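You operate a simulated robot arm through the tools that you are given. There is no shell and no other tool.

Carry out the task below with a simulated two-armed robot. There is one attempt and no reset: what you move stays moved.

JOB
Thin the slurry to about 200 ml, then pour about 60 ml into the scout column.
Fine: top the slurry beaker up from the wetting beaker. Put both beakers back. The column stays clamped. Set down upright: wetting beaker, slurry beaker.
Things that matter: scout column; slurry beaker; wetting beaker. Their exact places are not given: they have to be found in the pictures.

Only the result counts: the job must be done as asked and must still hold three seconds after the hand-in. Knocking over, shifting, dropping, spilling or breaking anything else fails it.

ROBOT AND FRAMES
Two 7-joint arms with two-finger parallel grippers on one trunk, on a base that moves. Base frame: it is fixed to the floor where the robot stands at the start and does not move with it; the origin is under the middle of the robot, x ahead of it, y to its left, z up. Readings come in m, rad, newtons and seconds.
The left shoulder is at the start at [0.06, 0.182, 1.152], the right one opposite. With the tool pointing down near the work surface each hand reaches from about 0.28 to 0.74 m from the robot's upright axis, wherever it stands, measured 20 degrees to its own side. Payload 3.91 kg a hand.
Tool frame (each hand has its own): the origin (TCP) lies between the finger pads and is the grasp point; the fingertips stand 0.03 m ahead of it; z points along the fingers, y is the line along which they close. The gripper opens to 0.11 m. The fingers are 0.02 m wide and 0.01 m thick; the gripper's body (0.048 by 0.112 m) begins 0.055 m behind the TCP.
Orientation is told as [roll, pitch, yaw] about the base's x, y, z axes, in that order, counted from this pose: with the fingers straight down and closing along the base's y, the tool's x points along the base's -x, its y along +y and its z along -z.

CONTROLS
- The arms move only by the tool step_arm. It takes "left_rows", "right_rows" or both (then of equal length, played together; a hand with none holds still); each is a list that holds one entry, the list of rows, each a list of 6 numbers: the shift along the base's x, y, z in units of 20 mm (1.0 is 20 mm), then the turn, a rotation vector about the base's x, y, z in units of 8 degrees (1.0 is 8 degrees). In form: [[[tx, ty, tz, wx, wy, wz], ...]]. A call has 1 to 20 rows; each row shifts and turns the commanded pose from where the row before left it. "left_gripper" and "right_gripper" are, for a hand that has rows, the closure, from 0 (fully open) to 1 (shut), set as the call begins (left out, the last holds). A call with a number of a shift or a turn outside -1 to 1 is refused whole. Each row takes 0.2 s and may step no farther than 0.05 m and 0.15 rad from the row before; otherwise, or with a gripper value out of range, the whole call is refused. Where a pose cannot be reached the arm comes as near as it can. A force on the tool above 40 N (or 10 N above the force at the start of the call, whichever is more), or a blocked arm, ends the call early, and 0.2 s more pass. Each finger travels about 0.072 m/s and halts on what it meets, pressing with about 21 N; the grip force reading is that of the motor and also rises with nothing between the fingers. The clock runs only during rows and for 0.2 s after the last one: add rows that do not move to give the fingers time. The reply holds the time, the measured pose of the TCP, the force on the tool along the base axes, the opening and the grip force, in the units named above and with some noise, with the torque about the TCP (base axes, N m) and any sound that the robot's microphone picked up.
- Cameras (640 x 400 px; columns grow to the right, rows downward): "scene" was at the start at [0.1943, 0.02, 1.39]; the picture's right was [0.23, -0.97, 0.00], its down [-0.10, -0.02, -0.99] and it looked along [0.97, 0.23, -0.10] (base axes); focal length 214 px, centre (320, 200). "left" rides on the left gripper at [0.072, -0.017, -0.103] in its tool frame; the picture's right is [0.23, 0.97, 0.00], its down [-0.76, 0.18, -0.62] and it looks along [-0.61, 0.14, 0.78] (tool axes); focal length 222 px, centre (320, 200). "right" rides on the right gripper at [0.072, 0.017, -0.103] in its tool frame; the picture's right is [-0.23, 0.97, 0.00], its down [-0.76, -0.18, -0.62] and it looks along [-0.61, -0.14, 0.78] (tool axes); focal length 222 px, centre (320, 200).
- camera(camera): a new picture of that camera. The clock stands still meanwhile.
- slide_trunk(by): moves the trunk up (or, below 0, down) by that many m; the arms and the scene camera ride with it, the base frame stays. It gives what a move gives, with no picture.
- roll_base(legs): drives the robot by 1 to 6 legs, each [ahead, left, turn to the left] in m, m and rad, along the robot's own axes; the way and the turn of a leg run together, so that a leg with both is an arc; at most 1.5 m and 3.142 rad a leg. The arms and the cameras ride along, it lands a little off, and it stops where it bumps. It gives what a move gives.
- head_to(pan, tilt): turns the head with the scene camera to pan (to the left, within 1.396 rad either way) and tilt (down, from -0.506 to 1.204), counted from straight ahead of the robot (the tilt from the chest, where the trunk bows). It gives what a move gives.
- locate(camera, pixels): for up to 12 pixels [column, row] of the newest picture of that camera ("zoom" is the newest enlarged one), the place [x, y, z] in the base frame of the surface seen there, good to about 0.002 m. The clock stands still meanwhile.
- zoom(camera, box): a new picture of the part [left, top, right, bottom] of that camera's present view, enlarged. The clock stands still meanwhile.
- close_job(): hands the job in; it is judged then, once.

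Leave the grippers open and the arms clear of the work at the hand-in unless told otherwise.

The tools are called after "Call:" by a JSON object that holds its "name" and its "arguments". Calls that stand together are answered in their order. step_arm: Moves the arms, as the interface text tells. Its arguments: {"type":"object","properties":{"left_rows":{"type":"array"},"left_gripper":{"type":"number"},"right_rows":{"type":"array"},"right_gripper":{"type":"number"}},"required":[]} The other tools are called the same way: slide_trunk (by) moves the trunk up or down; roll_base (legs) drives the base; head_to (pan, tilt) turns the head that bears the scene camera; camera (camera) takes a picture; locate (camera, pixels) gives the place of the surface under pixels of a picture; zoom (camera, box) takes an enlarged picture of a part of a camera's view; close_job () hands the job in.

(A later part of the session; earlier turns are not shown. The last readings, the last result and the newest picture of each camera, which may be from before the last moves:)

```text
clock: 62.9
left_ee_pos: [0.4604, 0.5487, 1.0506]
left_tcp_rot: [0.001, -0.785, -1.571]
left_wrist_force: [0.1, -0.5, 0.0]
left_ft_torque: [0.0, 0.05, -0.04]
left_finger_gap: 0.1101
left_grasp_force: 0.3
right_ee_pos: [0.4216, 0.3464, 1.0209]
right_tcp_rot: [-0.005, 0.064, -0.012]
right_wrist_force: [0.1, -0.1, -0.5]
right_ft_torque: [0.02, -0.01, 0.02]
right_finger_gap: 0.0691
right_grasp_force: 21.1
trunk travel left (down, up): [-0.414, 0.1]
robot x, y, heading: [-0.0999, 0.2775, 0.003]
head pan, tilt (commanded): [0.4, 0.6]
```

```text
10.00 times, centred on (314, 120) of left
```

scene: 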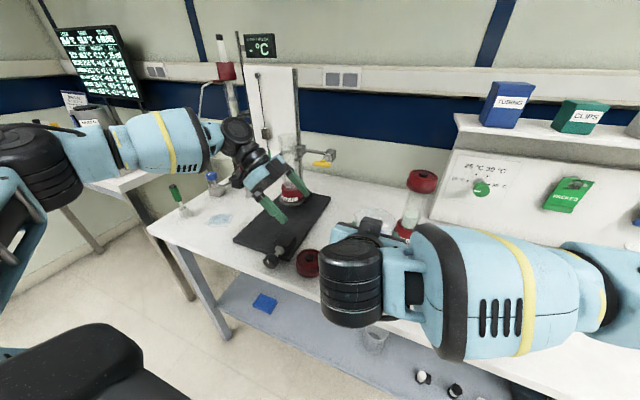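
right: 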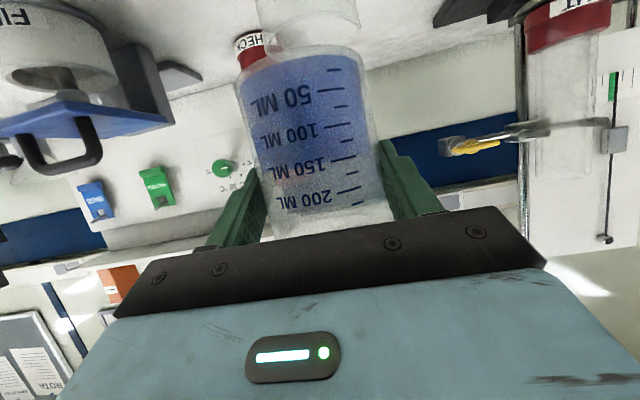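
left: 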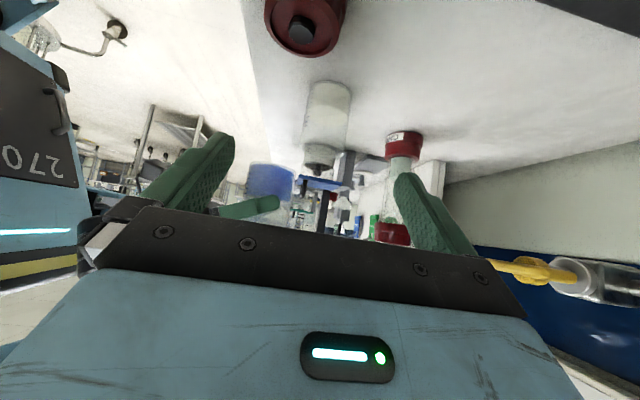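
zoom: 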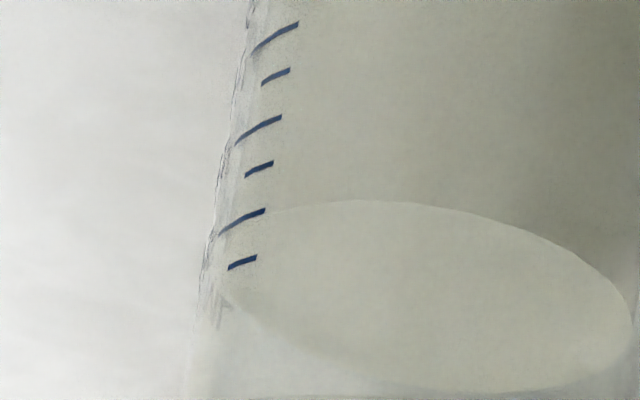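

The flow has stopped with the level at about 0.9213, right at the 200 ml tick (≈198–200 ml). I'll tilt the wetting beaker back while the lip stays above the slurry beaker, then raise it.

Call:
{"name": "step_arm", "arguments": {"right_rows": [[[-0.0575, 0, -0.125, 0, -0.385, 0], [-0.0575, 0, -0.125, 0, -0.385, 0], [-0.0575, 0, -0.125, 0, -0.385, 0], [-0.0575, 0, -0.125, 0, -0.385, 0], [-0.0575, 0, -0.125, 0, -0.385, 0], [-0.0575, 0, -0.125, 0, -0.385, 0], [-0.03, 0, 0.35, 0, -0.156, 0], [-0.03, 0, 0.35, 0, -0.156, 0], [-0.03, 0, 0.35, 0, -0.156, 0], [-0.03, 0, 0.35, 0, -0.156, 0], [-0.03, 0, 0.35, 0, -0.156, 0], [-0.03, 0, 0.35, 0, -0.156, 0], [-0.03, 0, 0.35, 0, -0.156, 0], [-0.03, 0, 0.35, 0, -0.156, 0]]]}}

Call:
{"name": "zoom", "arguments": {"camera": "left", "box": [220, 70, 400, 220]}}

```text
clock: 65.9
left_ee_pos: [0.461, 0.5501, 1.0501]
left_tcp_rot: [0.0, -0.785, -1.57]
left_wrist_force: [-0.2, -0.2, -0.9]
left_ft_torque: [0.0, 0.04, 0.02]
left_finger_gap: 0.11
left_grasp_force: 0.0
right_ee_pos: [0.4117, 0.3458, 1.0608]
right_tcp_rot: [0.002, -0.438, -0.012]
right_wrist_force: [0.0, 0.1, -1.1]
right_ft_torque: [0.02, 0.02, 0.02]
right_finger_gap: 0.0692
right_grasp_force: 21.1
trunk travel left (down, up): [-0.414, 0.1]
robot x, y, heading: [-0.1035, 0.2795, 0.002]
head pan, tilt (commanded): [0.4, 0.6]
```

```text
2.67 times, centred on (310, 145) of left
```

zoom: 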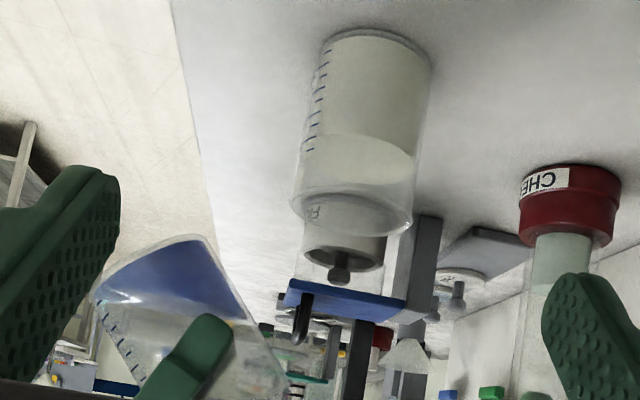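

That's clean. Now I'll bring the wetting beaker fully upright (pitch back to -1.133) and read its remaining level.

Call:
{"name": "step_arm", "arguments": {"right_rows": [[[0, 0, 0, 0, -0.498, 0], [0, 0, 0, 0, -0.498, 0], [0, 0, 0, 0, -0.498, 0], [0, 0, 0, 0, -0.498, 0], [0, 0, 0, 0, -0.498, 0], [0, 0, 0, 0, -0.498, 0], [0, 0, 0, 0, -0.498, 0], [0, 0, 0, 0, -0.498, 0], [0, 0, 0, 0, -0.498, 0], [0, 0, 0, 0, -0.498, 0], [0, 0, 0, 0, 0, 0]]]}}

Call:
{"name": "camera", "arguments": {"camera": "left"}}

Call:
{"name": "zoom", "arguments": {"camera": "right", "box": [220, 30, 410, 240]}}

```text
clock: 68.3
left_ee_pos: [0.4607, 0.5488, 1.0492]
left_tcp_rot: [0.001, -0.784, -1.57]
left_wrist_force: [0.7, 0.3, -0.3]
left_ft_torque: [0.01, 0.01, -0.02]
left_finger_gap: 0.11
left_grasp_force: 0.1
right_ee_pos: [0.4129, 0.3456, 1.0608]
right_tcp_rot: [0.017, -1.131, -0.023]
right_wrist_force: [-0.1, -0.3, -0.8]
right_ft_torque: [0.0, 0.0, 0.01]
right_finger_gap: 0.0691
right_grasp_force: 21.3
trunk travel left (down, up): [-0.414, 0.1]
robot x, y, heading: [-0.1, 0.2817, 0.003]
head pan, tilt (commanded): [0.4, 0.6]
```

```text
taken
```

left: 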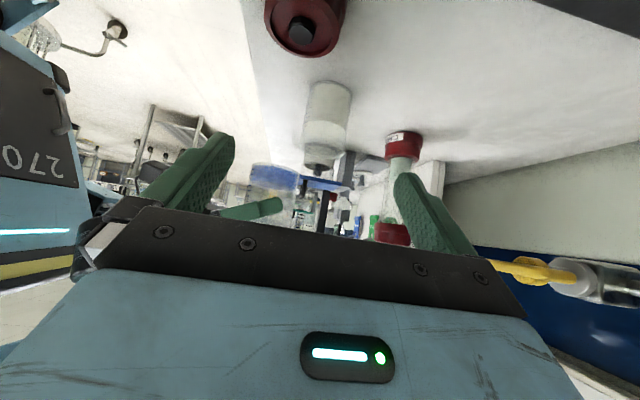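

```text
1.90 times, centred on (315, 135) of right
```

zoom: 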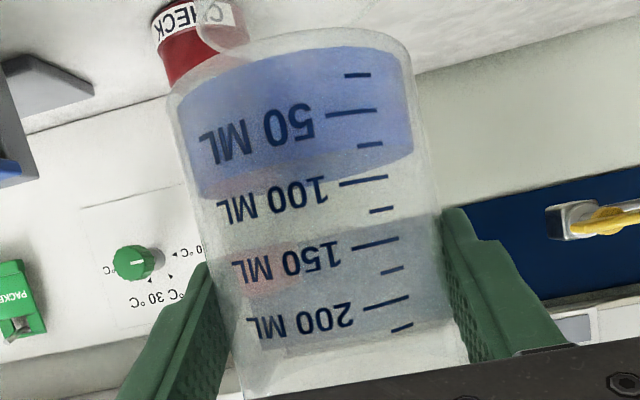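

The remaining blue reads between the 50 and 100 ticks, with some parallax. I'll check its surface from the left camera too, and re-measure the slurry level with the stream gone.

Call:
{"name": "zoom", "arguments": {"camera": "left", "box": [230, 150, 320, 220]}}

Call:
{"name": "locate", "arguments": {"camera": "zoom", "pixels": [[200, 110], [300, 120], [420, 130], [300, 165], [380, 190], [250, 200], [440, 200], [300, 250], [160, 150], [330, 230]]}}

Call:
{"name": "zoom", "arguments": {"camera": "left", "box": [295, 75, 355, 165]}}

Call:
{"name": "locate", "arguments": {"camera": "zoom", "pixels": [[270, 240], [285, 240], [300, 240], [320, 240], [340, 240], [360, 245], [380, 245], [300, 225], [320, 260], [340, 260], [280, 250], [390, 245]]}}

```text
5.71 times, centred on (275, 185) of left
```

zoom: 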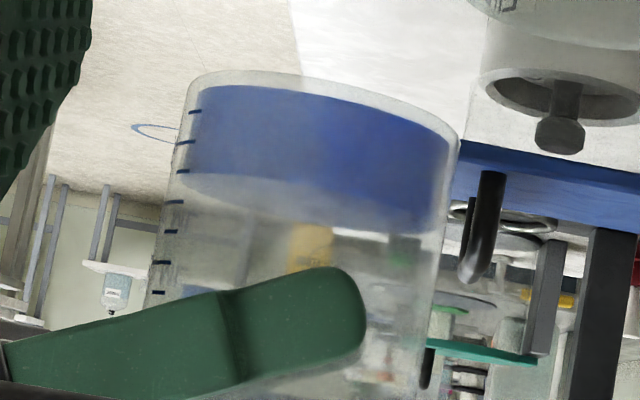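

```text
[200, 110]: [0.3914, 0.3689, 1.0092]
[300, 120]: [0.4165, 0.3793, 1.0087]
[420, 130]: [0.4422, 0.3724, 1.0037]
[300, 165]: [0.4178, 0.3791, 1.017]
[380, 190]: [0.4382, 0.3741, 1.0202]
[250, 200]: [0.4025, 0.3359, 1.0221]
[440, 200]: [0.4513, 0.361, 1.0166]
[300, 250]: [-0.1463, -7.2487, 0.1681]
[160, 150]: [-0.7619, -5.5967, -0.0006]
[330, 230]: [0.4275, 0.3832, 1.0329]
```

```text
4.44 times, centred on (325, 120) of left
```

zoom: 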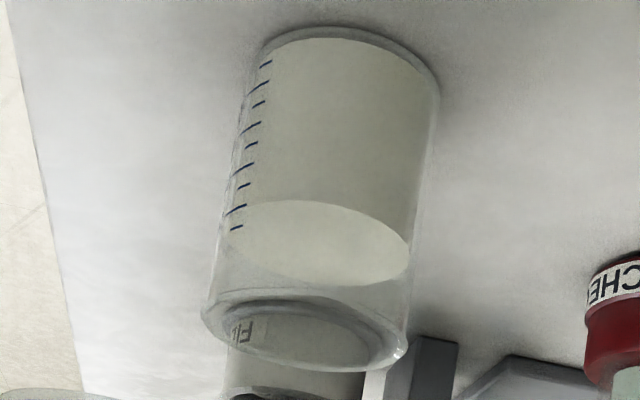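

```text
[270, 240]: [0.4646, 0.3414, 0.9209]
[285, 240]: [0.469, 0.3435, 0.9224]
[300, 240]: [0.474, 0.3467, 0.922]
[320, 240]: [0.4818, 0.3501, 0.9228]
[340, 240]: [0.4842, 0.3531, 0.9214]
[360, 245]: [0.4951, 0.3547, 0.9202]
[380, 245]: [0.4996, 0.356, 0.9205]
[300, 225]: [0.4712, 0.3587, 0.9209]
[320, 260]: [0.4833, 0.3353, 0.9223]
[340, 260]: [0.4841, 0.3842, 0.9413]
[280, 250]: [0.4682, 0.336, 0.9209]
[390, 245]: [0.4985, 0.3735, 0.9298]
```

The slurry is at about 199 ml, with about 75 ml left in the wetting beaker, so the two measurements agree. I'll carry the wetting beaker back to the right along the same path in front of the jar.

Call:
{"name": "step_arm", "arguments": {"right_rows": [[[-0.3, -0.3, 0, 0, 0, 0], [-0.3, -0.6, 0, 0, 0, 0], [0, -0.9, 0, 0, 0, 0], [0, -0.95, 0, 0, 0, 0], [0, -0.95, 0, 0, 0, 0], [0, -0.95, 0, 0, 0, 0], [0, -0.95, 0, 0, 0, 0], [0, -0.95, 0, 0, 0, 0], [0, -0.95, 0, 0, 0, 0], [0, -0.95, 0, 0, 0, 0], [0, -0.95, 0, 0, 0, 0], [0, -0.95, 0, 0, 0, 0], [0, -0.95, 0, 0, 0, 0], [0, -0.95, 0, 0, 0, 0], [0, -0.95, 0, 0, 0, 0], [0, -0.95, 0, 0, 0, 0], [0, -0.95, 0, 0, 0, 0], [0, -0.95, 0, 0, 0, 0], [0, -0.95, 0, 0, 0, 0], [0, -0.95, 0, 0, 0, 0]]]}}

Call:
{"name": "head_to", "arguments": {"pan": -0.45, "tilt": 0.85}}

Call:
{"name": "camera", "arguments": {"camera": "scene"}}

```text
clock: 72.5
left_ee_pos: [0.4616, 0.5502, 1.0495]
left_tcp_rot: [0.001, -0.784, -1.572]
left_wrist_force: [-0.3, 0.2, 0.6]
left_ft_torque: [-0.01, -0.03, -0.04]
left_finger_gap: 0.1098
left_grasp_force: 0.1
right_ee_pos: [0.3992, -0.0128, 1.0604]
right_tcp_rot: [0.017, -1.128, -0.02]
right_wrist_force: [0.1, -0.4, -1.1]
right_ft_torque: [0.0, 0.01, -0.03]
right_finger_gap: 0.0692
right_grasp_force: 21.1
trunk travel left (down, up): [-0.414, 0.1]
robot x, y, heading: [-0.1008, 0.2743, 0.002]
head pan, tilt (commanded): [0.4, 0.6]
```

```text
clock: 73.7
left_ee_pos: [0.4613, 0.5497, 1.0508]
left_tcp_rot: [-0.001, -0.787, -1.57]
left_wrist_force: [-0.2, 0.6, 0.4]
left_ft_torque: [0.01, -0.01, 0.0]
left_finger_gap: 0.1099
left_grasp_force: 0.0
right_ee_pos: [0.3994, -0.0127, 1.062]
right_tcp_rot: [0.017, -1.129, -0.022]
right_wrist_force: [-0.4, -0.2, -1.1]
right_ft_torque: [0.0, 0.01, 0.02]
right_finger_gap: 0.0694
right_grasp_force: 20.8
trunk travel left (down, up): [-0.414, 0.1]
robot x, y, heading: [-0.1018, 0.2751, -0.003]
head pan, tilt (commanded): [-0.45, 0.85]
```

```text
taken
```

scene: 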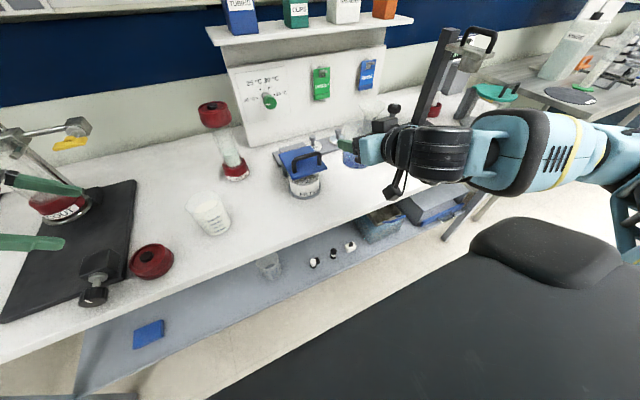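

Continuing: the rest of the way right, then forward to the original spot above the bench.

Call:
{"name": "step_arm", "arguments": {"right_rows": [[[0, -0.95, 0, 0, -0.036, 0], [0, -0.95, 0, 0, 0, 0], [0, -0.95, 0, 0, 0, 0], [0, -0.69, 0, 0, 0, 0], [0.4, 0, 0, 0, 0, 0], [0.8, 0, 0, 0, 0, 0], [0.9, 0, 0, 0, 0, 0], [0.9, 0, 0, 0, 0, 0], [0.575, 0, 0, 0, 0, 0], [0, 0, 0, 0, 0, 0], [0, 0, 0, 0, 0, 0]]]}}

Call:
{"name": "zoom", "arguments": {"camera": "scene", "box": [300, 90, 440, 200]}}

```text
clock: 76.0
left_ee_pos: [0.4619, 0.5484, 1.0506]
left_tcp_rot: [-0.001, -0.785, -1.572]
left_wrist_force: [0.1, 0.3, 0.7]
left_ft_torque: [-0.01, -0.03, -0.01]
left_finger_gap: 0.1102
left_grasp_force: 0.1
right_ee_pos: [0.4708, -0.0828, 1.0618]
right_tcp_rot: [0.018, -1.134, -0.023]
right_wrist_force: [-0.1, 0.0, -0.5]
right_ft_torque: [0.0, 0.02, 0.01]
right_finger_gap: 0.0693
right_grasp_force: 21.1
trunk travel left (down, up): [-0.414, 0.1]
robot x, y, heading: [-0.1008, 0.277, 0.003]
head pan, tilt (commanded): [-0.45, 0.85]
```

```text
3.64 times, centred on (370, 145) of scene
```

zoom: 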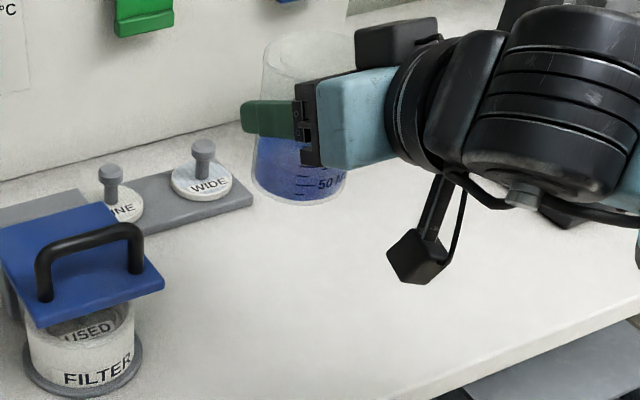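

It's back above its place at (0.471, -0.083). Next I'll descend to about 4 mm above contact.

Call:
{"name": "step_arm", "arguments": {"right_rows": [[[0, 0, -0.5, 0, 0, 0], [0, 0, -0.8, 0, 0, 0], [0, 0, -0.9, 0, 0, 0], [0, 0, -0.9, 0, 0, 0], [0, 0, -0.9, 0, 0, 0], [0, 0, -0.9, 0, 0, 0], [0, 0, -0.8, 0, 0, 0], [0, 0, -0.6, 0, 0, 0], [0, 0, -0.3, 0, 0, 0], [0, 0, -0.15, 0, 0, 0], [0, 0, 0, 0, 0, 0], [0, 0, 0, 0, 0, 0]]]}}

Call:
{"name": "zoom", "arguments": {"camera": "scene", "box": [320, 130, 440, 240]}}

```text
clock: 78.7
left_ee_pos: [0.4613, 0.5491, 1.05]
left_tcp_rot: [0.0, -0.787, -1.572]
left_wrist_force: [-0.8, 0.5, -0.1]
left_ft_torque: [-0.01, 0.01, -0.02]
left_finger_gap: 0.11
left_grasp_force: 0.1
right_ee_pos: [0.4705, -0.0834, 0.9267]
right_tcp_rot: [0.018, -1.136, -0.023]
right_wrist_force: [0.3, -0.1, -1.1]
right_ft_torque: [-0.02, -0.01, -0.05]
right_finger_gap: 0.069
right_grasp_force: 21.0
trunk travel left (down, up): [-0.414, 0.1]
robot x, y, heading: [-0.1031, 0.2794, 0.001]
head pan, tilt (commanded): [-0.45, 0.85]
```

```text
3.64 times, centred on (380, 185) of scene
```

zoom: 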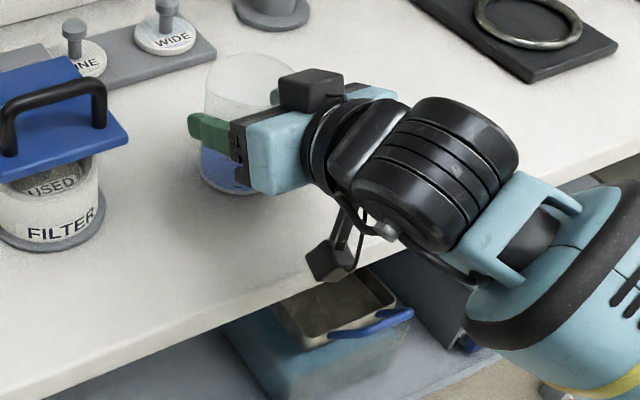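

Now the last few millimetres in small steps until contact shows in the force.

Call:
{"name": "step_arm", "arguments": {"right_rows": [[[0, 0, -0.08, 0, 0, 0], [0, 0, -0.06, 0, 0, 0], [0, 0, -0.05, 0, 0, 0], [0, 0, 0, 0, 0, 0], [0, 0, 0, 0, 0, 0]]]}}

```text
clock: 79.8
left_ee_pos: [0.4606, 0.5489, 1.0501]
left_tcp_rot: [0.0, -0.785, -1.57]
left_wrist_force: [-0.5, 0.1, 0.8]
left_ft_torque: [-0.01, 0.0, 0.02]
left_finger_gap: 0.1102
left_grasp_force: 0.1
right_ee_pos: [0.4717, -0.0829, 0.9242]
right_tcp_rot: [0.016, -1.138, -0.021]
right_wrist_force: [2.5, 0.4, 8.9]
right_ft_torque: [-0.2, -0.08, 0.07]
right_finger_gap: 0.0693
right_grasp_force: 21.9
trunk travel left (down, up): [-0.414, 0.1]
robot x, y, heading: [-0.1007, 0.2805, -0.001]
head pan, tilt (commanded): [-0.45, 0.85]
```

Contact: 8.9 N upward at z=0.924. I'll relieve the press by about 1 mm and then open the gripper.

Call:
{"name": "step_arm", "arguments": {"right_rows": [[[0, 0, 0.04, 0, 0, 0], [0, 0, 0, 0, 0, 0]]]}}

Call:
{"name": "step_arm", "arguments": {"right_rows": [[[0, 0, 0, 0, 0, 0], [0, 0, 0, 0, 0, 0], [0, 0, 0, 0, 0, 0], [0, 0, 0, 0, 0, 0], [0, 0, 0, 0, 0, 0]]], "right_gripper": 0}}

Call:
{"name": "camera", "arguments": {"camera": "right"}}

```text
clock: 80.5
left_ee_pos: [0.4596, 0.5501, 1.0499]
left_tcp_rot: [0.002, -0.787, -1.57]
left_wrist_force: [1.0, 0.4, 0.3]
left_ft_torque: [0.0, -0.01, 0.01]
left_finger_gap: 0.1099
left_grasp_force: 0.1
right_ee_pos: [0.4716, -0.0829, 0.9243]
right_tcp_rot: [0.016, -1.138, -0.021]
right_wrist_force: [4.1, 2.1, 10.9]
right_ft_torque: [-0.22, -0.12, 0.09]
right_finger_gap: 0.0691
right_grasp_force: 20.8
trunk travel left (down, up): [-0.414, 0.1]
robot x, y, heading: [-0.1006, 0.2797, -0.002]
head pan, tilt (commanded): [-0.45, 0.85]
```

```text
clock: 81.7
left_ee_pos: [0.462, 0.548, 1.0504]
left_tcp_rot: [0.0, -0.787, -1.572]
left_wrist_force: [0.5, -0.2, -0.2]
left_ft_torque: [0.0, 0.02, -0.01]
left_finger_gap: 0.1099
left_grasp_force: 0.1
right_ee_pos: [0.4705, -0.0836, 0.9227]
right_tcp_rot: [0.018, -1.135, -0.023]
right_wrist_force: [0.2, -0.6, -0.7]
right_ft_torque: [0.02, -0.01, 0.02]
right_finger_gap: 0.1098
right_grasp_force: 0.0
trunk travel left (down, up): [-0.414, 0.1]
robot x, y, heading: [-0.1014, 0.279, 0.0]
head pan, tilt (commanded): [-0.45, 0.85]
```

```text
taken
```

right: 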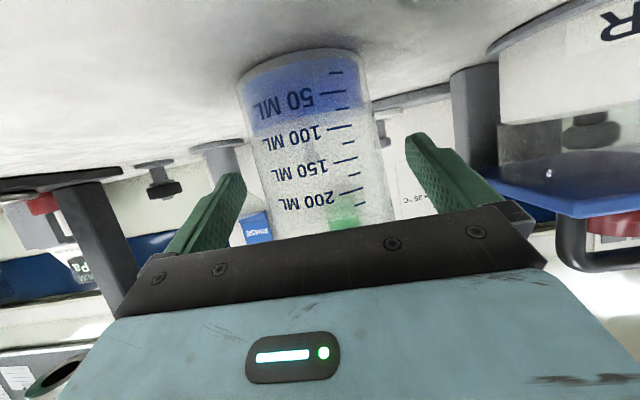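

The wetting beaker stands upright and released, with about 75 ml left. I'll retreat the right hand straight back and then lift it.

Call:
{"name": "step_arm", "arguments": {"right_rows": [[[-0.3, 0, 0, 0, 0, 0], [-0.6, 0, 0, 0, 0, 0], [-0.9, 0, 0, 0, 0, 0], [-0.9, 0, 0, 0, 0, 0], [-0.9, 0, 0, 0, 0, 0], [-0.9, 0, 0, 0, 0, 0], [-0.9, 0, 0, 0, 0, 0], [-0.4, 0, 0.5, 0, 0, 0], [0, 0, 1, 0, 0, 0], [0, 0, 1, 0, 0, 0], [0, 0, 1, 0, 0, 0], [0, 0, 1, 0, 0, 0], [0, 0, 1, 0, 0, 0], [0, 0, 1, 0, 0, 0]]]}}

Call:
{"name": "zoom", "arguments": {"camera": "scene", "box": [270, 110, 430, 220]}}

```text
clock: 84.7
left_ee_pos: [0.4609, 0.5509, 1.0507]
left_tcp_rot: [0.0, -0.785, -1.571]
left_wrist_force: [-0.7, 0.7, 0.1]
left_ft_torque: [0.01, 0.0, -0.01]
left_finger_gap: 0.1101
left_grasp_force: 0.0
right_ee_pos: [0.3612, -0.0853, 1.0519]
right_tcp_rot: [0.02, -1.134, -0.026]
right_wrist_force: [-0.7, 0.2, 0.2]
right_ft_torque: [0.01, 0.03, 0.0]
right_finger_gap: 0.1101
right_grasp_force: 0.1
right hand out of reach, approached as far as the arm can: row 13
trunk travel left (down, up): [-0.414, 0.1]
robot x, y, heading: [-0.1049, 0.2778, -0.005]
head pan, tilt (commanded): [-0.45, 0.85]
```

```text
3.64 times, centred on (350, 165) of scene
```

zoom: 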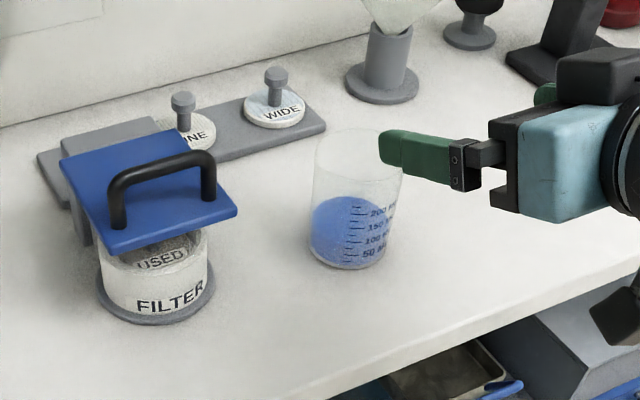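

The wetting beaker is back and upright. Next I'll fold the left hand back from its viewing pose: first up and to tool-down, reversing its path.

Call:
{"name": "step_arm", "arguments": {"left_rows": [[[0, 0.35, 1, 0.5625, 0, 0], [0, 0.35, 1, 0.5625, 0, 0], [0, 0.35, 1, 0.5625, 0, 0], [0, 0.35, 1, 0.5625, 0, 0], [0, 0.35, 1, 0.5625, 0, 0], [0, 0.35, 1, 0.5625, 0, 0], [0, 0.35, 1, 0.5625, 0, 0], [0, 0.35, 1, 0.5625, 0, 0], [0, 0.35, 1, 0.5625, 0, 0], [0, 0.35, 1, 0.5625, 0, 0], [0, 0, 0, 0, 0, 0]]]}}

Call:
{"name": "step_arm", "arguments": {"left_rows": [[[0, 0, 0.1, 0, 0, 0.9375], [0, 0, 0.1, 0, 0, 0.9375], [0, 0, 0.1, 0, 0, 0.9375], [0, 0, 0.1, 0, 0, 0.9375], [0, 0, 0.1, 0, 0, 0.9375], [0, 0, 0.1, 0, 0, 0.9375], [0, 0, 0.1, 0, 0, 0.9375], [0, 0, 0.1, 0, 0, 0.9375], [0, 0, 0.1, 0, 0, 0.9375], [0, 0, 0.1, 0, 0, 0.9375], [0, 0, 0.1, 0, 0, 0.9375], [0, 0, 0.1, 0, 0, 0.9375], [0, 0, 0, 0, 0, 0]]]}}

Call:
{"name": "head_to", "arguments": {"pan": 0.5, "tilt": 0.6}}

Call:
{"name": "camera", "arguments": {"camera": "scene"}}

Call:
{"name": "camera", "arguments": {"camera": "left"}}

```text
clock: 87.0
left_ee_pos: [0.4604, 0.6219, 1.2497]
left_tcp_rot: [0.001, -0.001, -1.571]
left_wrist_force: [0.1, 0.5, -0.6]
left_ft_torque: [0.0, 0.0, 0.01]
left_finger_gap: 0.1098
left_grasp_force: 0.1
right_ee_pos: [0.3611, -0.0851, 1.0518]
right_tcp_rot: [0.018, -1.134, -0.022]
right_wrist_force: [0.7, -0.2, -0.5]
right_ft_torque: [0.01, 0.0, 0.03]
right_finger_gap: 0.1102
right_grasp_force: 0.0
trunk travel left (down, up): [-0.414, 0.1]
robot x, y, heading: [-0.1033, 0.2779, -0.004]
head pan, tilt (commanded): [-0.45, 0.85]
```

```text
clock: 89.8
left_ee_pos: [0.4603, 0.6197, 1.2735]
left_tcp_rot: [0.001, 0.0, 0.001]
left_wrist_force: [-0.5, 0.4, -0.3]
left_ft_torque: [-0.03, -0.02, -0.02]
left_finger_gap: 0.1099
left_grasp_force: 0.1
right_ee_pos: [0.3625, -0.0856, 1.0514]
right_tcp_rot: [0.018, -1.135, -0.023]
right_wrist_force: [-0.8, -0.5, -0.5]
right_ft_torque: [-0.01, -0.01, 0.01]
right_finger_gap: 0.1102
right_grasp_force: 0.1
trunk travel left (down, up): [-0.414, 0.1]
robot x, y, heading: [-0.1026, 0.2792, -0.001]
head pan, tilt (commanded): [-0.45, 0.85]
```

```text
clock: 91.1
left_ee_pos: [0.4602, 0.6206, 1.2737]
left_tcp_rot: [-0.001, 0.0, 0.001]
left_wrist_force: [0.1, -0.1, -0.5]
left_ft_torque: [0.0, 0.0, 0.0]
left_finger_gap: 0.11
left_grasp_force: 0.1
right_ee_pos: [0.3623, -0.0853, 1.0516]
right_tcp_rot: [0.02, -1.135, -0.021]
right_wrist_force: [-0.2, 0.0, -0.2]
right_ft_torque: [0.02, 0.0, -0.01]
right_finger_gap: 0.11
right_grasp_force: 0.0
trunk travel left (down, up): [-0.414, 0.1]
robot x, y, heading: [-0.1012, 0.277, 0.001]
head pan, tilt (commanded): [0.499, 0.6]
```

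```text
taken
```

scene: 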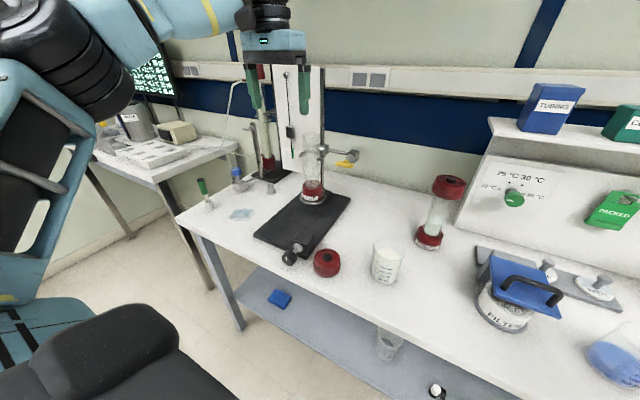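

```text
taken
```

left: 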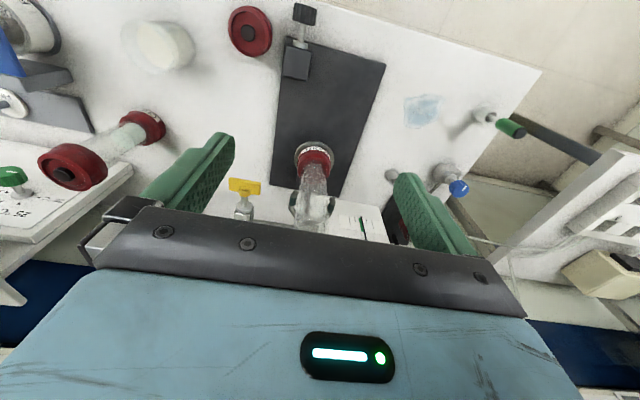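

The left camera now looks down at the column top near (308,200). I'll zoom in to pin down the rim.

Call:
{"name": "zoom", "arguments": {"camera": "left", "box": [270, 135, 360, 235]}}

Call:
{"name": "zoom", "arguments": {"camera": "scene", "box": [280, 110, 380, 210]}}

```text
4.00 times, centred on (315, 185) of left
```

zoom: 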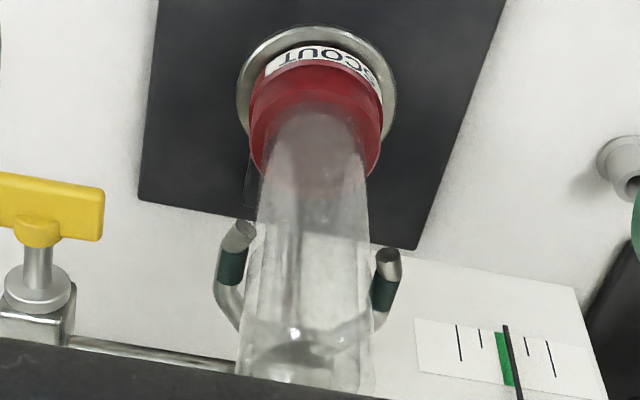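

```text
4.00 times, centred on (330, 160) of scene
```

zoom: 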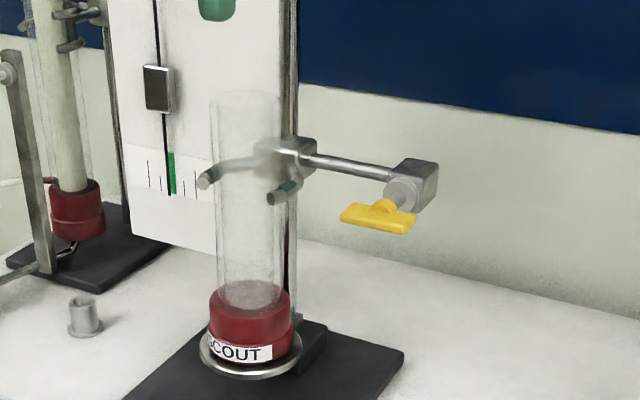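

I'll locate the column's rim and tube edges in this scene zoom.

Call:
{"name": "locate", "arguments": {"camera": "zoom", "pixels": [[211, 103], [278, 102], [245, 91], [245, 108], [230, 107], [260, 107], [225, 93], [265, 93], [213, 150], [275, 240], [245, 280], [216, 200]]}}

Call:
{"name": "zoom", "arguments": {"camera": "scene", "box": [320, 120, 352, 145]}}

Call:
{"name": "zoom", "arguments": {"camera": "scene", "box": [325, 125, 360, 147]}}

```text
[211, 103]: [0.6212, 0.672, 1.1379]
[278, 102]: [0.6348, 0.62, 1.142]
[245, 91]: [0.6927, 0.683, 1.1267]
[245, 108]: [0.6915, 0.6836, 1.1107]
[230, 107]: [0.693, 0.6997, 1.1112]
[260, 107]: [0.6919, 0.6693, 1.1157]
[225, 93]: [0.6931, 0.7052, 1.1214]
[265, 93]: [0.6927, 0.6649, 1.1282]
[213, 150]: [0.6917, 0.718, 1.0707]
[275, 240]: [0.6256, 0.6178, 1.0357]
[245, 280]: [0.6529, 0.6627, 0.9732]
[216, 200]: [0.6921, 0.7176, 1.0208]
```

```text
16.00 times, centred on (336, 132) of scene
```

zoom: 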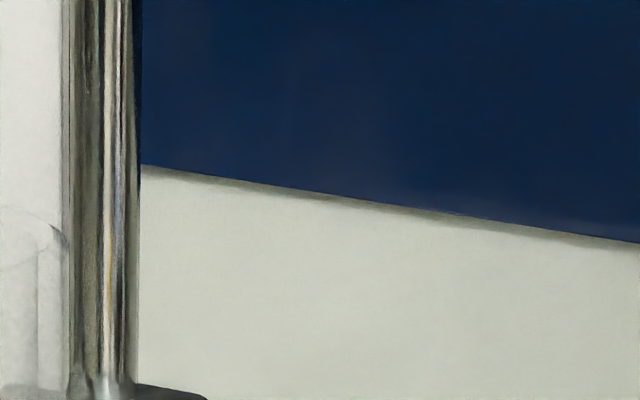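

```text
16.00 times, centred on (342, 136) of scene
```

zoom: 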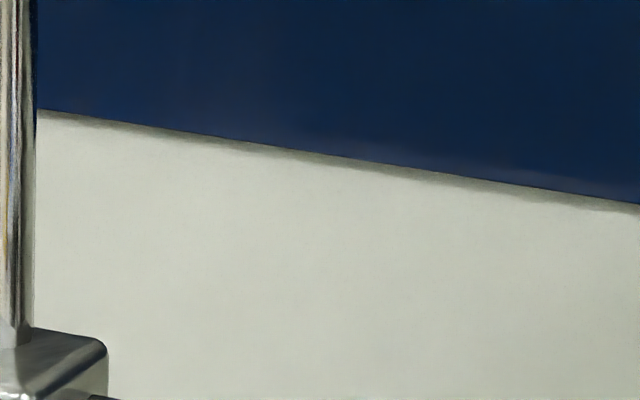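

The column's centre is about (0.629, 0.6455) and its rim z is about 1.142. I'll test the left arm's reach for the pouring pose with an empty hand: to x≈0.585, y≈0.645, staying above the rim.

Call:
{"name": "step_arm", "arguments": {"left_rows": [[[0.9, 0.2, 0, 0, 0, 0], [0.9, 0.2, 0, 0, 0, 0], [0.9, 0.2, 0, 0, 0, 0], [0.9, 0.2, 0, 0, 0, 0], [0.9, 0.2, 0, 0, 0, 0], [0.9, 0.2, 0, 0, 0, 0], [0.85, 0, -0.4, 0, 0, 0], [0, 0, -0.9, 0, 0, 0], [0, 0, -0.9, 0, 0, 0], [0, 0, -0.9, 0, 0, 0], [0, 0, 0, 0, 0, 0]]]}}

Call:
{"name": "camera", "arguments": {"camera": "left"}}

Call:
{"name": "camera", "arguments": {"camera": "scene"}}

```text
clock: 93.5
left_ee_pos: [0.5035, 0.658, 1.1649]
left_tcp_rot: [0.001, -0.001, 0.001]
left_wrist_force: [0.4, -0.9, -0.1]
left_ft_torque: [0.02, -0.01, 0.0]
left_finger_gap: 0.11
left_grasp_force: 0.1
left hand out of reach, approached as far as the arm can: row 1, 2, 3, 4, 5, 6, 7
right_ee_pos: [0.3617, -0.0852, 1.0511]
right_tcp_rot: [0.021, -1.134, -0.022]
right_wrist_force: [-0.2, 0.3, -1.2]
right_ft_torque: [-0.02, -0.01, -0.03]
right_finger_gap: 0.11
right_grasp_force: 0.1
trunk travel left (down, up): [-0.414, 0.1]
robot x, y, heading: [-0.1047, 0.2753, 0.001]
head pan, tilt (commanded): [0.499, 0.6]
```

```text
taken
```

left: 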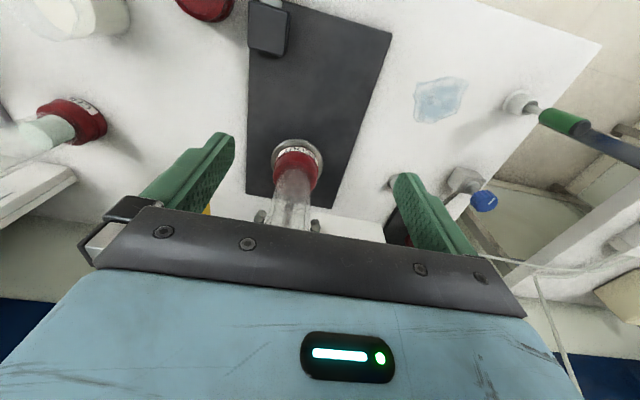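

```text
taken
```

scene: 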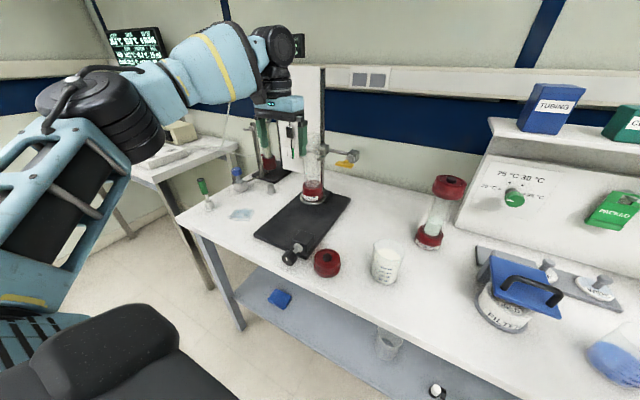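

The left arm is at its reach limit at x≈0.50, so the robot needs to stand closer to the column. I'll pull the left hand back and up, and raise the right hand clear of the jar, before moving the base.

Call:
{"name": "step_arm", "arguments": {"left_rows": [[[-0.8, -0.2, 0, 0, 0, 0], [-0.8, -0.2, 0.2, 0, 0, 0], [-0.8, -0.2, 0.2, 0, 0, 0], [-0.8, -0.2, 0.2, 0, 0, 0], [-0.8, -0.4, 0.2, 0, 0, 0], [-0.8, -0.4, 0.2, 0, 0, 0], [-0.8, -0.4, 0.2, 0, 0, 0], [-0.6, -0.4, 0.2, 0, 0, 0], [0, -0.4, 0.2, 0, 0, 0], [0, 0, 0, 0, 0, 0]]], "right_rows": [[[0, 0, 0.9, 0, 0, 0], [0, 0, 0.9, 0, 0, 0], [0, 0, 0.9, 0, 0, 0], [0, 0, 0.9, 0, 0, 0], [0, 0, 0.9, 0, 0, 0], [0, 0, 0.9, 0, 0, 0], [0, 0, 0.9, 0, 0, 0], [0, 0, 0.6, 0, 0, 0], [0, 0, 0, 0, 0, 0], [0, 0, 0, 0, 0, 0]]]}}

```text
clock: 95.7
left_ee_pos: [0.3786, 0.6011, 1.1972]
left_tcp_rot: [0.0, 0.001, 0.002]
left_wrist_force: [-0.2, -0.3, -0.7]
left_ft_torque: [-0.03, 0.01, 0.01]
left_finger_gap: 0.11
left_grasp_force: 0.0
right_ee_pos: [0.3628, -0.0865, 1.1916]
right_tcp_rot: [0.018, -1.134, -0.022]
right_wrist_force: [-0.2, -0.3, 0.1]
right_ft_torque: [-0.02, 0.02, 0.01]
right_finger_gap: 0.11
right_grasp_force: 0.1
right hand out of reach, approached as far as the arm can: row 1
trunk travel left (down, up): [-0.414, 0.1]
robot x, y, heading: [-0.1027, 0.2799, -0.001]
head pan, tilt (commanded): [0.499, 0.6]
```

Both hands are clear. I'll roll forward 0.065 m and left 0.12 m.

Call:
{"name": "roll_base", "arguments": {"legs": [[0, 0.12, 0], [0.065, 0, 0]]}}

Call:
{"name": "head_to", "arguments": {"pan": 0.2, "tilt": 0.8}}

Call:
{"name": "camera", "arguments": {"camera": "scene"}}

```text
clock: 98.0
left_ee_pos: [0.4448, 0.719, 1.1977]
left_tcp_rot: [-0.001, 0.0, -0.004]
left_wrist_force: [-0.2, 0.1, -0.5]
left_ft_torque: [-0.02, 0.03, -0.02]
left_finger_gap: 0.1098
left_grasp_force: 0.0
right_ee_pos: [0.4259, 0.0294, 1.1908]
right_tcp_rot: [0.017, -1.135, -0.025]
right_wrist_force: [-0.5, 0.6, -0.9]
right_ft_torque: [0.03, 0.01, -0.01]
right_finger_gap: 0.1101
right_grasp_force: 0.1
trunk travel left (down, up): [-0.414, 0.1]
robot x, y, heading: [-0.0363, 0.3984, -0.004]
head pan, tilt (commanded): [0.499, 0.6]
```

```text
clock: 98.8
left_ee_pos: [0.443, 0.7169, 1.1974]
left_tcp_rot: [0.0, 0.001, -0.005]
left_wrist_force: [-0.1, -0.5, 0.2]
left_ft_torque: [0.03, -0.01, 0.02]
left_finger_gap: 0.1098
left_grasp_force: 0.0
right_ee_pos: [0.4255, 0.0289, 1.1912]
right_tcp_rot: [0.016, -1.134, -0.024]
right_wrist_force: [0.4, 0.2, -0.7]
right_ft_torque: [-0.01, 0.02, 0.01]
right_finger_gap: 0.1101
right_grasp_force: 0.2
trunk travel left (down, up): [-0.414, 0.1]
robot x, y, heading: [-0.0369, 0.3989, -0.004]
head pan, tilt (commanded): [0.201, 0.799]
```

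```text
taken
```

scene: 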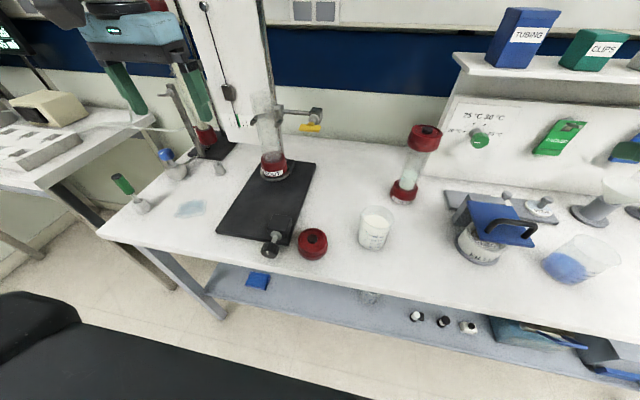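

The base is at (-0.037, 0.399). Next I'll raise the trunk by 0.1 and re-test the reach over the column with the empty left hand.

Call:
{"name": "slide_trunk", "arguments": {"by": 0.095}}

Call:
{"name": "step_arm", "arguments": {"left_rows": [[[0.2, -0.7, 0, 0, 0, 0], [0.5, -0.7, 0, 0, 0, 0], [0.9, -0.7, 0, 0, 0, 0], [0.9, -0.7, 0, 0, 0, 0], [0.9, -0.7, 0, 0, 0, 0], [0.9, 0, 0, 0, 0, 0], [0.9, 0, 0, 0, 0, 0], [0.9, 0, 0, 0, 0, 0], [0.9, 0, 0, 0, 0, 0], [0, 0, 0, 0, 0, 0]]]}}

```text
clock: 100.0
left_ee_pos: [0.4454, 0.7178, 1.2908]
left_tcp_rot: [-0.002, 0.002, -0.004]
left_wrist_force: [-0.6, 0.3, 0.2]
left_ft_torque: [0.03, 0.01, -0.03]
left_finger_gap: 0.1099
left_grasp_force: 0.0
right_ee_pos: [0.4275, 0.0299, 1.2839]
right_tcp_rot: [0.018, -1.132, -0.024]
right_wrist_force: [1.2, -0.5, -0.3]
right_ft_torque: [-0.03, -0.06, 0.01]
right_finger_gap: 0.1099
right_grasp_force: 0.1
trunk travel left (down, up): [-0.509, 0.005]
robot x, y, heading: [-0.0368, 0.4005, -0.008]
head pan, tilt (commanded): [0.201, 0.799]
```

```text
clock: 102.2
left_ee_pos: [0.5005, 0.6762, 1.2856]
left_tcp_rot: [0.0, -0.001, -0.003]
left_wrist_force: [-0.6, -0.3, 0.1]
left_ft_torque: [-0.03, 0.0, 0.02]
left_finger_gap: 0.1102
left_grasp_force: 0.0
left hand out of reach, approached as far as the arm can: row 5, 6, 7, 8, 9
right_ee_pos: [0.4253, 0.0294, 1.2857]
right_tcp_rot: [0.016, -1.133, -0.028]
right_wrist_force: [-0.2, 0.3, -0.2]
right_ft_torque: [0.0, 0.03, 0.0]
right_finger_gap: 0.1098
right_grasp_force: 0.1
trunk travel left (down, up): [-0.509, 0.005]
robot x, y, heading: [-0.0375, 0.3926, -0.008]
head pan, tilt (commanded): [0.201, 0.799]
```

The limit at z≈1.286 is x≈0.50. I'll go lower to about 1.20, where the pour would be, and push forward again to see the reach.

Call:
{"name": "step_arm", "arguments": {"left_rows": [[[0, -0.3, -0.9, 0, 0, 0], [0, -0.3, -0.9, 0, 0, 0], [0, -0.3, -0.9, 0, 0, 0], [0, -0.3, -0.9, 0, 0, 0], [0, -0.3, -0.7, 0, 0, 0], [0.7, 0, 0, 0, 0, 0], [0.7, 0, 0, 0, 0, 0], [0.7, 0, 0, 0, 0, 0], [0.7, 0, 0, 0, 0, 0], [0.7, 0, 0, 0, 0, 0], [0.7, 0, 0, 0, 0, 0], [0, 0, 0, 0, 0, 0]]]}}

Call:
{"name": "camera", "arguments": {"camera": "scene"}}

```text
clock: 104.8
left_ee_pos: [0.5326, 0.6746, 1.189]
left_tcp_rot: [-0.001, -0.003, -0.004]
left_wrist_force: [-0.1, 0.0, 0.3]
left_ft_torque: [0.01, -0.02, 0.0]
left_finger_gap: 0.1102
left_grasp_force: 0.0
left hand out of reach, approached as far as the arm can: row 7, 8, 9, 10, 11
right_ee_pos: [0.4251, 0.0295, 1.2865]
right_tcp_rot: [0.016, -1.134, -0.028]
right_wrist_force: [-0.2, -0.2, -0.8]
right_ft_torque: [-0.01, 0.01, 0.01]
right_finger_gap: 0.1101
right_grasp_force: 0.1
trunk travel left (down, up): [-0.509, 0.005]
robot x, y, heading: [-0.0382, 0.3963, -0.003]
head pan, tilt (commanded): [0.201, 0.799]
```

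```text
taken
```

scene: 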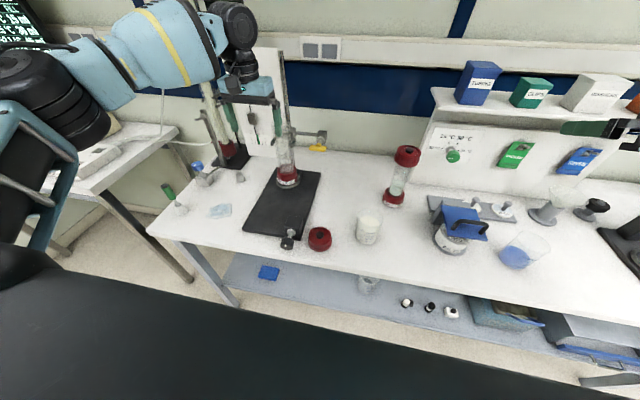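

The reach stops at x≈0.533 here, which looks like a joint limit from the raised trunk. I'll pull the hand back, lower the trunk to its start height, and test again.

Call:
{"name": "step_arm", "arguments": {"left_rows": [[[-0.9, 0, 0, 0, 0, 0], [-0.9, 0, 0, 0, 0, 0], [-0.9, 0, 0, 0, 0, 0], [-0.9, 0, 0, 0, 0, 0], [0, 0, 0, 0, 0, 0]]]}}

Call:
{"name": "slide_trunk", "arguments": {"by": -0.095}}

Call:
{"name": "step_arm", "arguments": {"left_rows": [[[0, -0.3, 0.9, 0, 0, 0], [0, -0.3, 0.9, 0, 0, 0], [0, -0.3, 0.9, 0, 0, 0], [0, -0.3, 0.9, 0, 0, 0], [0, -0.3, 0.9, 0, 0, 0], [0.7, 0, 0, 0, 0, 0], [0.7, 0, 0, 0, 0, 0], [0.7, 0, 0, 0, 0, 0], [0.7, 0, 0, 0, 0, 0], [0.7, 0, 0, 0, 0, 0], [0.7, 0, 0, 0, 0, 0], [0.7, 0, 0, 0, 0, 0], [0.7, 0, 0, 0, 0, 0], [0, 0, 0, 0, 0, 0]]]}}

```text
clock: 106.0
left_ee_pos: [0.4607, 0.6725, 1.1897]
left_tcp_rot: [-0.002, 0.0, -0.001]
left_wrist_force: [0.4, -0.1, -0.5]
left_ft_torque: [0.01, -0.01, 0.0]
left_finger_gap: 0.11
left_grasp_force: 0.1
right_ee_pos: [0.4261, 0.0294, 1.2857]
right_tcp_rot: [0.017, -1.135, -0.025]
right_wrist_force: [0.0, -0.1, 0.3]
right_ft_torque: [0.01, 0.0, 0.0]
right_finger_gap: 0.1102
right_grasp_force: 0.1
trunk travel left (down, up): [-0.509, 0.005]
robot x, y, heading: [-0.0326, 0.3912, -0.005]
head pan, tilt (commanded): [0.201, 0.799]
```

```text
clock: 107.3
left_ee_pos: [0.4611, 0.6746, 1.0938]
left_tcp_rot: [-0.001, -0.002, -0.003]
left_wrist_force: [-0.3, -0.4, -0.2]
left_ft_torque: [-0.03, 0.0, -0.01]
left_finger_gap: 0.11
left_grasp_force: 0.1
right_ee_pos: [0.4238, 0.029, 1.192]
right_tcp_rot: [0.015, -1.137, -0.024]
right_wrist_force: [-0.1, 0.2, -0.4]
right_ft_torque: [0.0, 0.03, -0.02]
right_finger_gap: 0.1101
right_grasp_force: 0.1
trunk travel left (down, up): [-0.414, 0.1]
robot x, y, heading: [-0.0399, 0.3947, 0.001]
head pan, tilt (commanded): [0.201, 0.799]
```

```text
clock: 110.3
left_ee_pos: [0.5457, 0.6601, 1.177]
left_tcp_rot: [0.0, 0.0, -0.004]
left_wrist_force: [-0.8, -0.3, -0.4]
left_ft_torque: [-0.04, 0.0, -0.06]
left_finger_gap: 0.1098
left_grasp_force: 0.0
left hand out of reach, approached as far as the arm can: row 11, 12, 13
right_ee_pos: [0.4255, 0.0292, 1.1907]
right_tcp_rot: [0.017, -1.135, -0.027]
right_wrist_force: [0.1, -0.1, -0.4]
right_ft_torque: [0.02, -0.01, -0.01]
right_finger_gap: 0.11
right_grasp_force: 0.1
trunk travel left (down, up): [-0.414, 0.1]
robot x, y, heading: [-0.0385, 0.3967, -0.0]
head pan, tilt (commanded): [0.201, 0.799]
```

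From this stance the reach ends at x≈0.546, y=0.66. The arm reached further when the column was more to its left, so I'll retract, shift the base right 0.10 and forward 0.04 (to x≈0, as at the start), and test again.

Call:
{"name": "step_arm", "arguments": {"left_rows": [[[-0.9, 0, 0, 0, 0, 0], [-0.9, 0, 0, 0, 0, 0], [-0.9, 0, 0, 0, 0, 0], [-0.9, 0, 0, 0, 0, 0], [-0.9, 0, 0, 0, 0, 0], [-0.9, 0, 0, 0, 0, 0], [-0.9, 0, 0, 0, 0, 0], [0, 0, 0, 0, 0, 0]]]}}

Call:
{"name": "roll_base", "arguments": {"legs": [[0, -0.1, 0], [0.038, 0, 0]]}}

Call:
{"name": "step_arm", "arguments": {"left_rows": [[[0, 0.8, 0.1, 0, 0, 0], [0, 0.8, 0.1, 0, 0, 0], [0, 0.8, 0.1, 0, 0, 0], [0, 0.8, 0.1, 0, 0, 0], [0, 0.8, 0.1, 0, 0, 0], [0, 0.4, 0.1, 0, 0, 0], [0.8, 0, 0, 0, 0, 0], [0.8, 0, 0, 0, 0, 0], [0.8, 0, 0, 0, 0, 0], [0.8, 0, 0, 0, 0, 0], [0.8, 0, 0, 0, 0, 0], [0.8, 0, 0, 0, 0, 0], [0.8, 0, 0, 0, 0, 0], [0.8, 0, 0, 0, 0, 0], [0.6, 0, 0, 0, 0, 0], [0, 0, 0, 0, 0, 0]]]}}

```text
clock: 112.1
left_ee_pos: [0.419, 0.661, 1.1796]
left_tcp_rot: [0.0, -0.001, -0.003]
left_wrist_force: [0.8, -0.7, 0.1]
left_ft_torque: [0.02, 0.01, 0.02]
left_finger_gap: 0.1098
left_grasp_force: 0.0
right_ee_pos: [0.4266, 0.0299, 1.191]
right_tcp_rot: [0.018, -1.136, -0.026]
right_wrist_force: [0.5, -0.1, 0.4]
right_ft_torque: [-0.02, 0.02, 0.0]
right_finger_gap: 0.1099
right_grasp_force: 0.0
trunk travel left (down, up): [-0.414, 0.1]
robot x, y, heading: [-0.0395, 0.3987, -0.003]
head pan, tilt (commanded): [0.201, 0.799]
```

```text
clock: 114.2
left_ee_pos: [0.4561, 0.5597, 1.1792]
left_tcp_rot: [0.001, 0.0, -0.005]
left_wrist_force: [0.2, 0.3, -0.2]
left_ft_torque: [0.04, 0.01, 0.02]
left_finger_gap: 0.11
left_grasp_force: 0.0
right_ee_pos: [0.4609, -0.0717, 1.1907]
right_tcp_rot: [0.017, -1.137, -0.028]
right_wrist_force: [-1.1, 0.7, 0.3]
right_ft_torque: [0.01, -0.02, 0.0]
right_finger_gap: 0.1102
right_grasp_force: 0.0
trunk travel left (down, up): [-0.414, 0.1]
robot x, y, heading: [-0.0031, 0.2966, -0.006]
head pan, tilt (commanded): [0.201, 0.799]
```

```text
clock: 117.5
left_ee_pos: [0.5973, 0.6475, 1.1915]
left_tcp_rot: [-0.001, -0.001, -0.006]
left_wrist_force: [-0.6, 0.2, 0.0]
left_ft_torque: [0.03, 0.0, -0.02]
left_finger_gap: 0.1098
left_grasp_force: 0.2
right_ee_pos: [0.4613, -0.0715, 1.1904]
right_tcp_rot: [0.017, -1.137, -0.025]
right_wrist_force: [-0.3, -0.5, 0.2]
right_ft_torque: [0.0, 0.0, 0.0]
right_finger_gap: 0.1102
right_grasp_force: 0.0
trunk travel left (down, up): [-0.414, 0.1]
robot x, y, heading: [0.001, 0.2947, -0.002]
head pan, tilt (commanded): [0.201, 0.799]
```

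The left hand reached (0.597, 0.648, 1.19), so this stance works for the pour. I'll take a quick look from the left camera at the rim, now close below.

Call:
{"name": "camera", "arguments": {"camera": "left"}}

Call:
{"name": "head_to", "arguments": {"pan": 0.7, "tilt": 0.6}}

Call:
{"name": "camera", "arguments": {"camera": "scene"}}

```text
taken
```

left: 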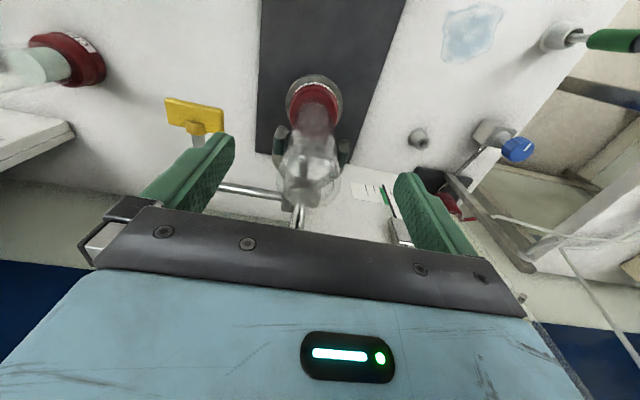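

```text
clock: 118.5
left_ee_pos: [0.5973, 0.6481, 1.1907]
left_tcp_rot: [0.001, 0.001, -0.005]
left_wrist_force: [-0.1, -0.7, -0.5]
left_ft_torque: [-0.03, -0.01, 0.01]
left_finger_gap: 0.1102
left_grasp_force: 0.1
right_ee_pos: [0.462, -0.0716, 1.1898]
right_tcp_rot: [0.017, -1.134, -0.026]
right_wrist_force: [0.5, -0.1, 0.8]
right_ft_torque: [-0.02, 0.0, 0.03]
right_finger_gap: 0.1102
right_grasp_force: 0.1
trunk travel left (down, up): [-0.414, 0.1]
robot x, y, heading: [0.0031, 0.2955, -0.006]
head pan, tilt (commanded): [0.7, 0.6]
```

```text
taken
```

scene: 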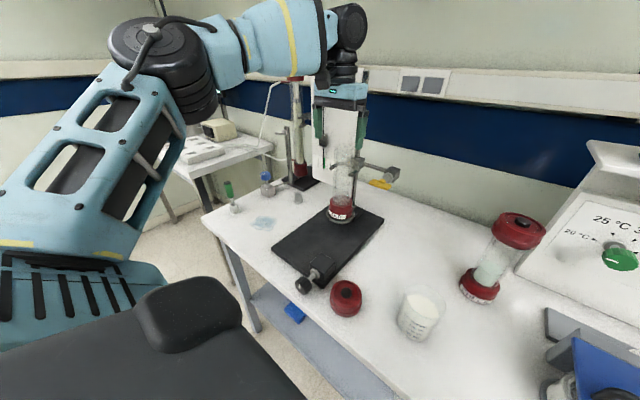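

Call:
{"name": "zoom", "arguments": {"camera": "left", "box": [265, 120, 355, 220]}}

Call:
{"name": "locate", "arguments": {"camera": "zoom", "pixels": [[312, 190], [260, 230], [250, 270], [365, 260], [370, 290], [310, 320], [240, 320], [390, 320], [280, 345], [340, 345], [315, 260], [315, 220]]}}

```text
4.00 times, centred on (310, 170) of left
```

zoom: 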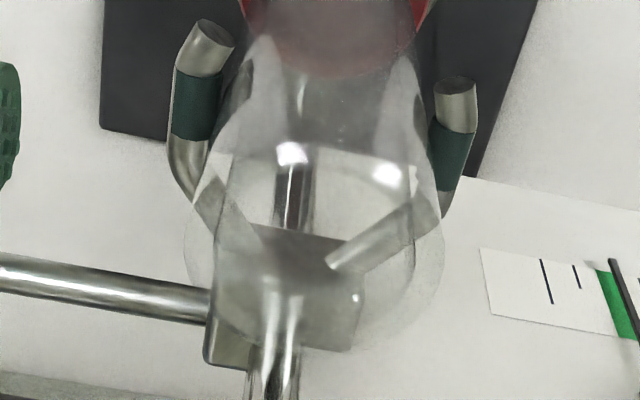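

```text
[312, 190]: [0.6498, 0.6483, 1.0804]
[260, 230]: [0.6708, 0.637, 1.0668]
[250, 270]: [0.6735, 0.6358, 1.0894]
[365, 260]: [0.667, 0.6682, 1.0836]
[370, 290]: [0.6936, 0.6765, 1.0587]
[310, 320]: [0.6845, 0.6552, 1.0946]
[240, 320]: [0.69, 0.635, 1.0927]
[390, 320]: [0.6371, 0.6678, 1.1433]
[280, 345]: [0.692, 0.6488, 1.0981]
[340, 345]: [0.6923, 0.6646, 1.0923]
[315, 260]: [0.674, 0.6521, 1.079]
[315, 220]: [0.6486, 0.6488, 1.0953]
```

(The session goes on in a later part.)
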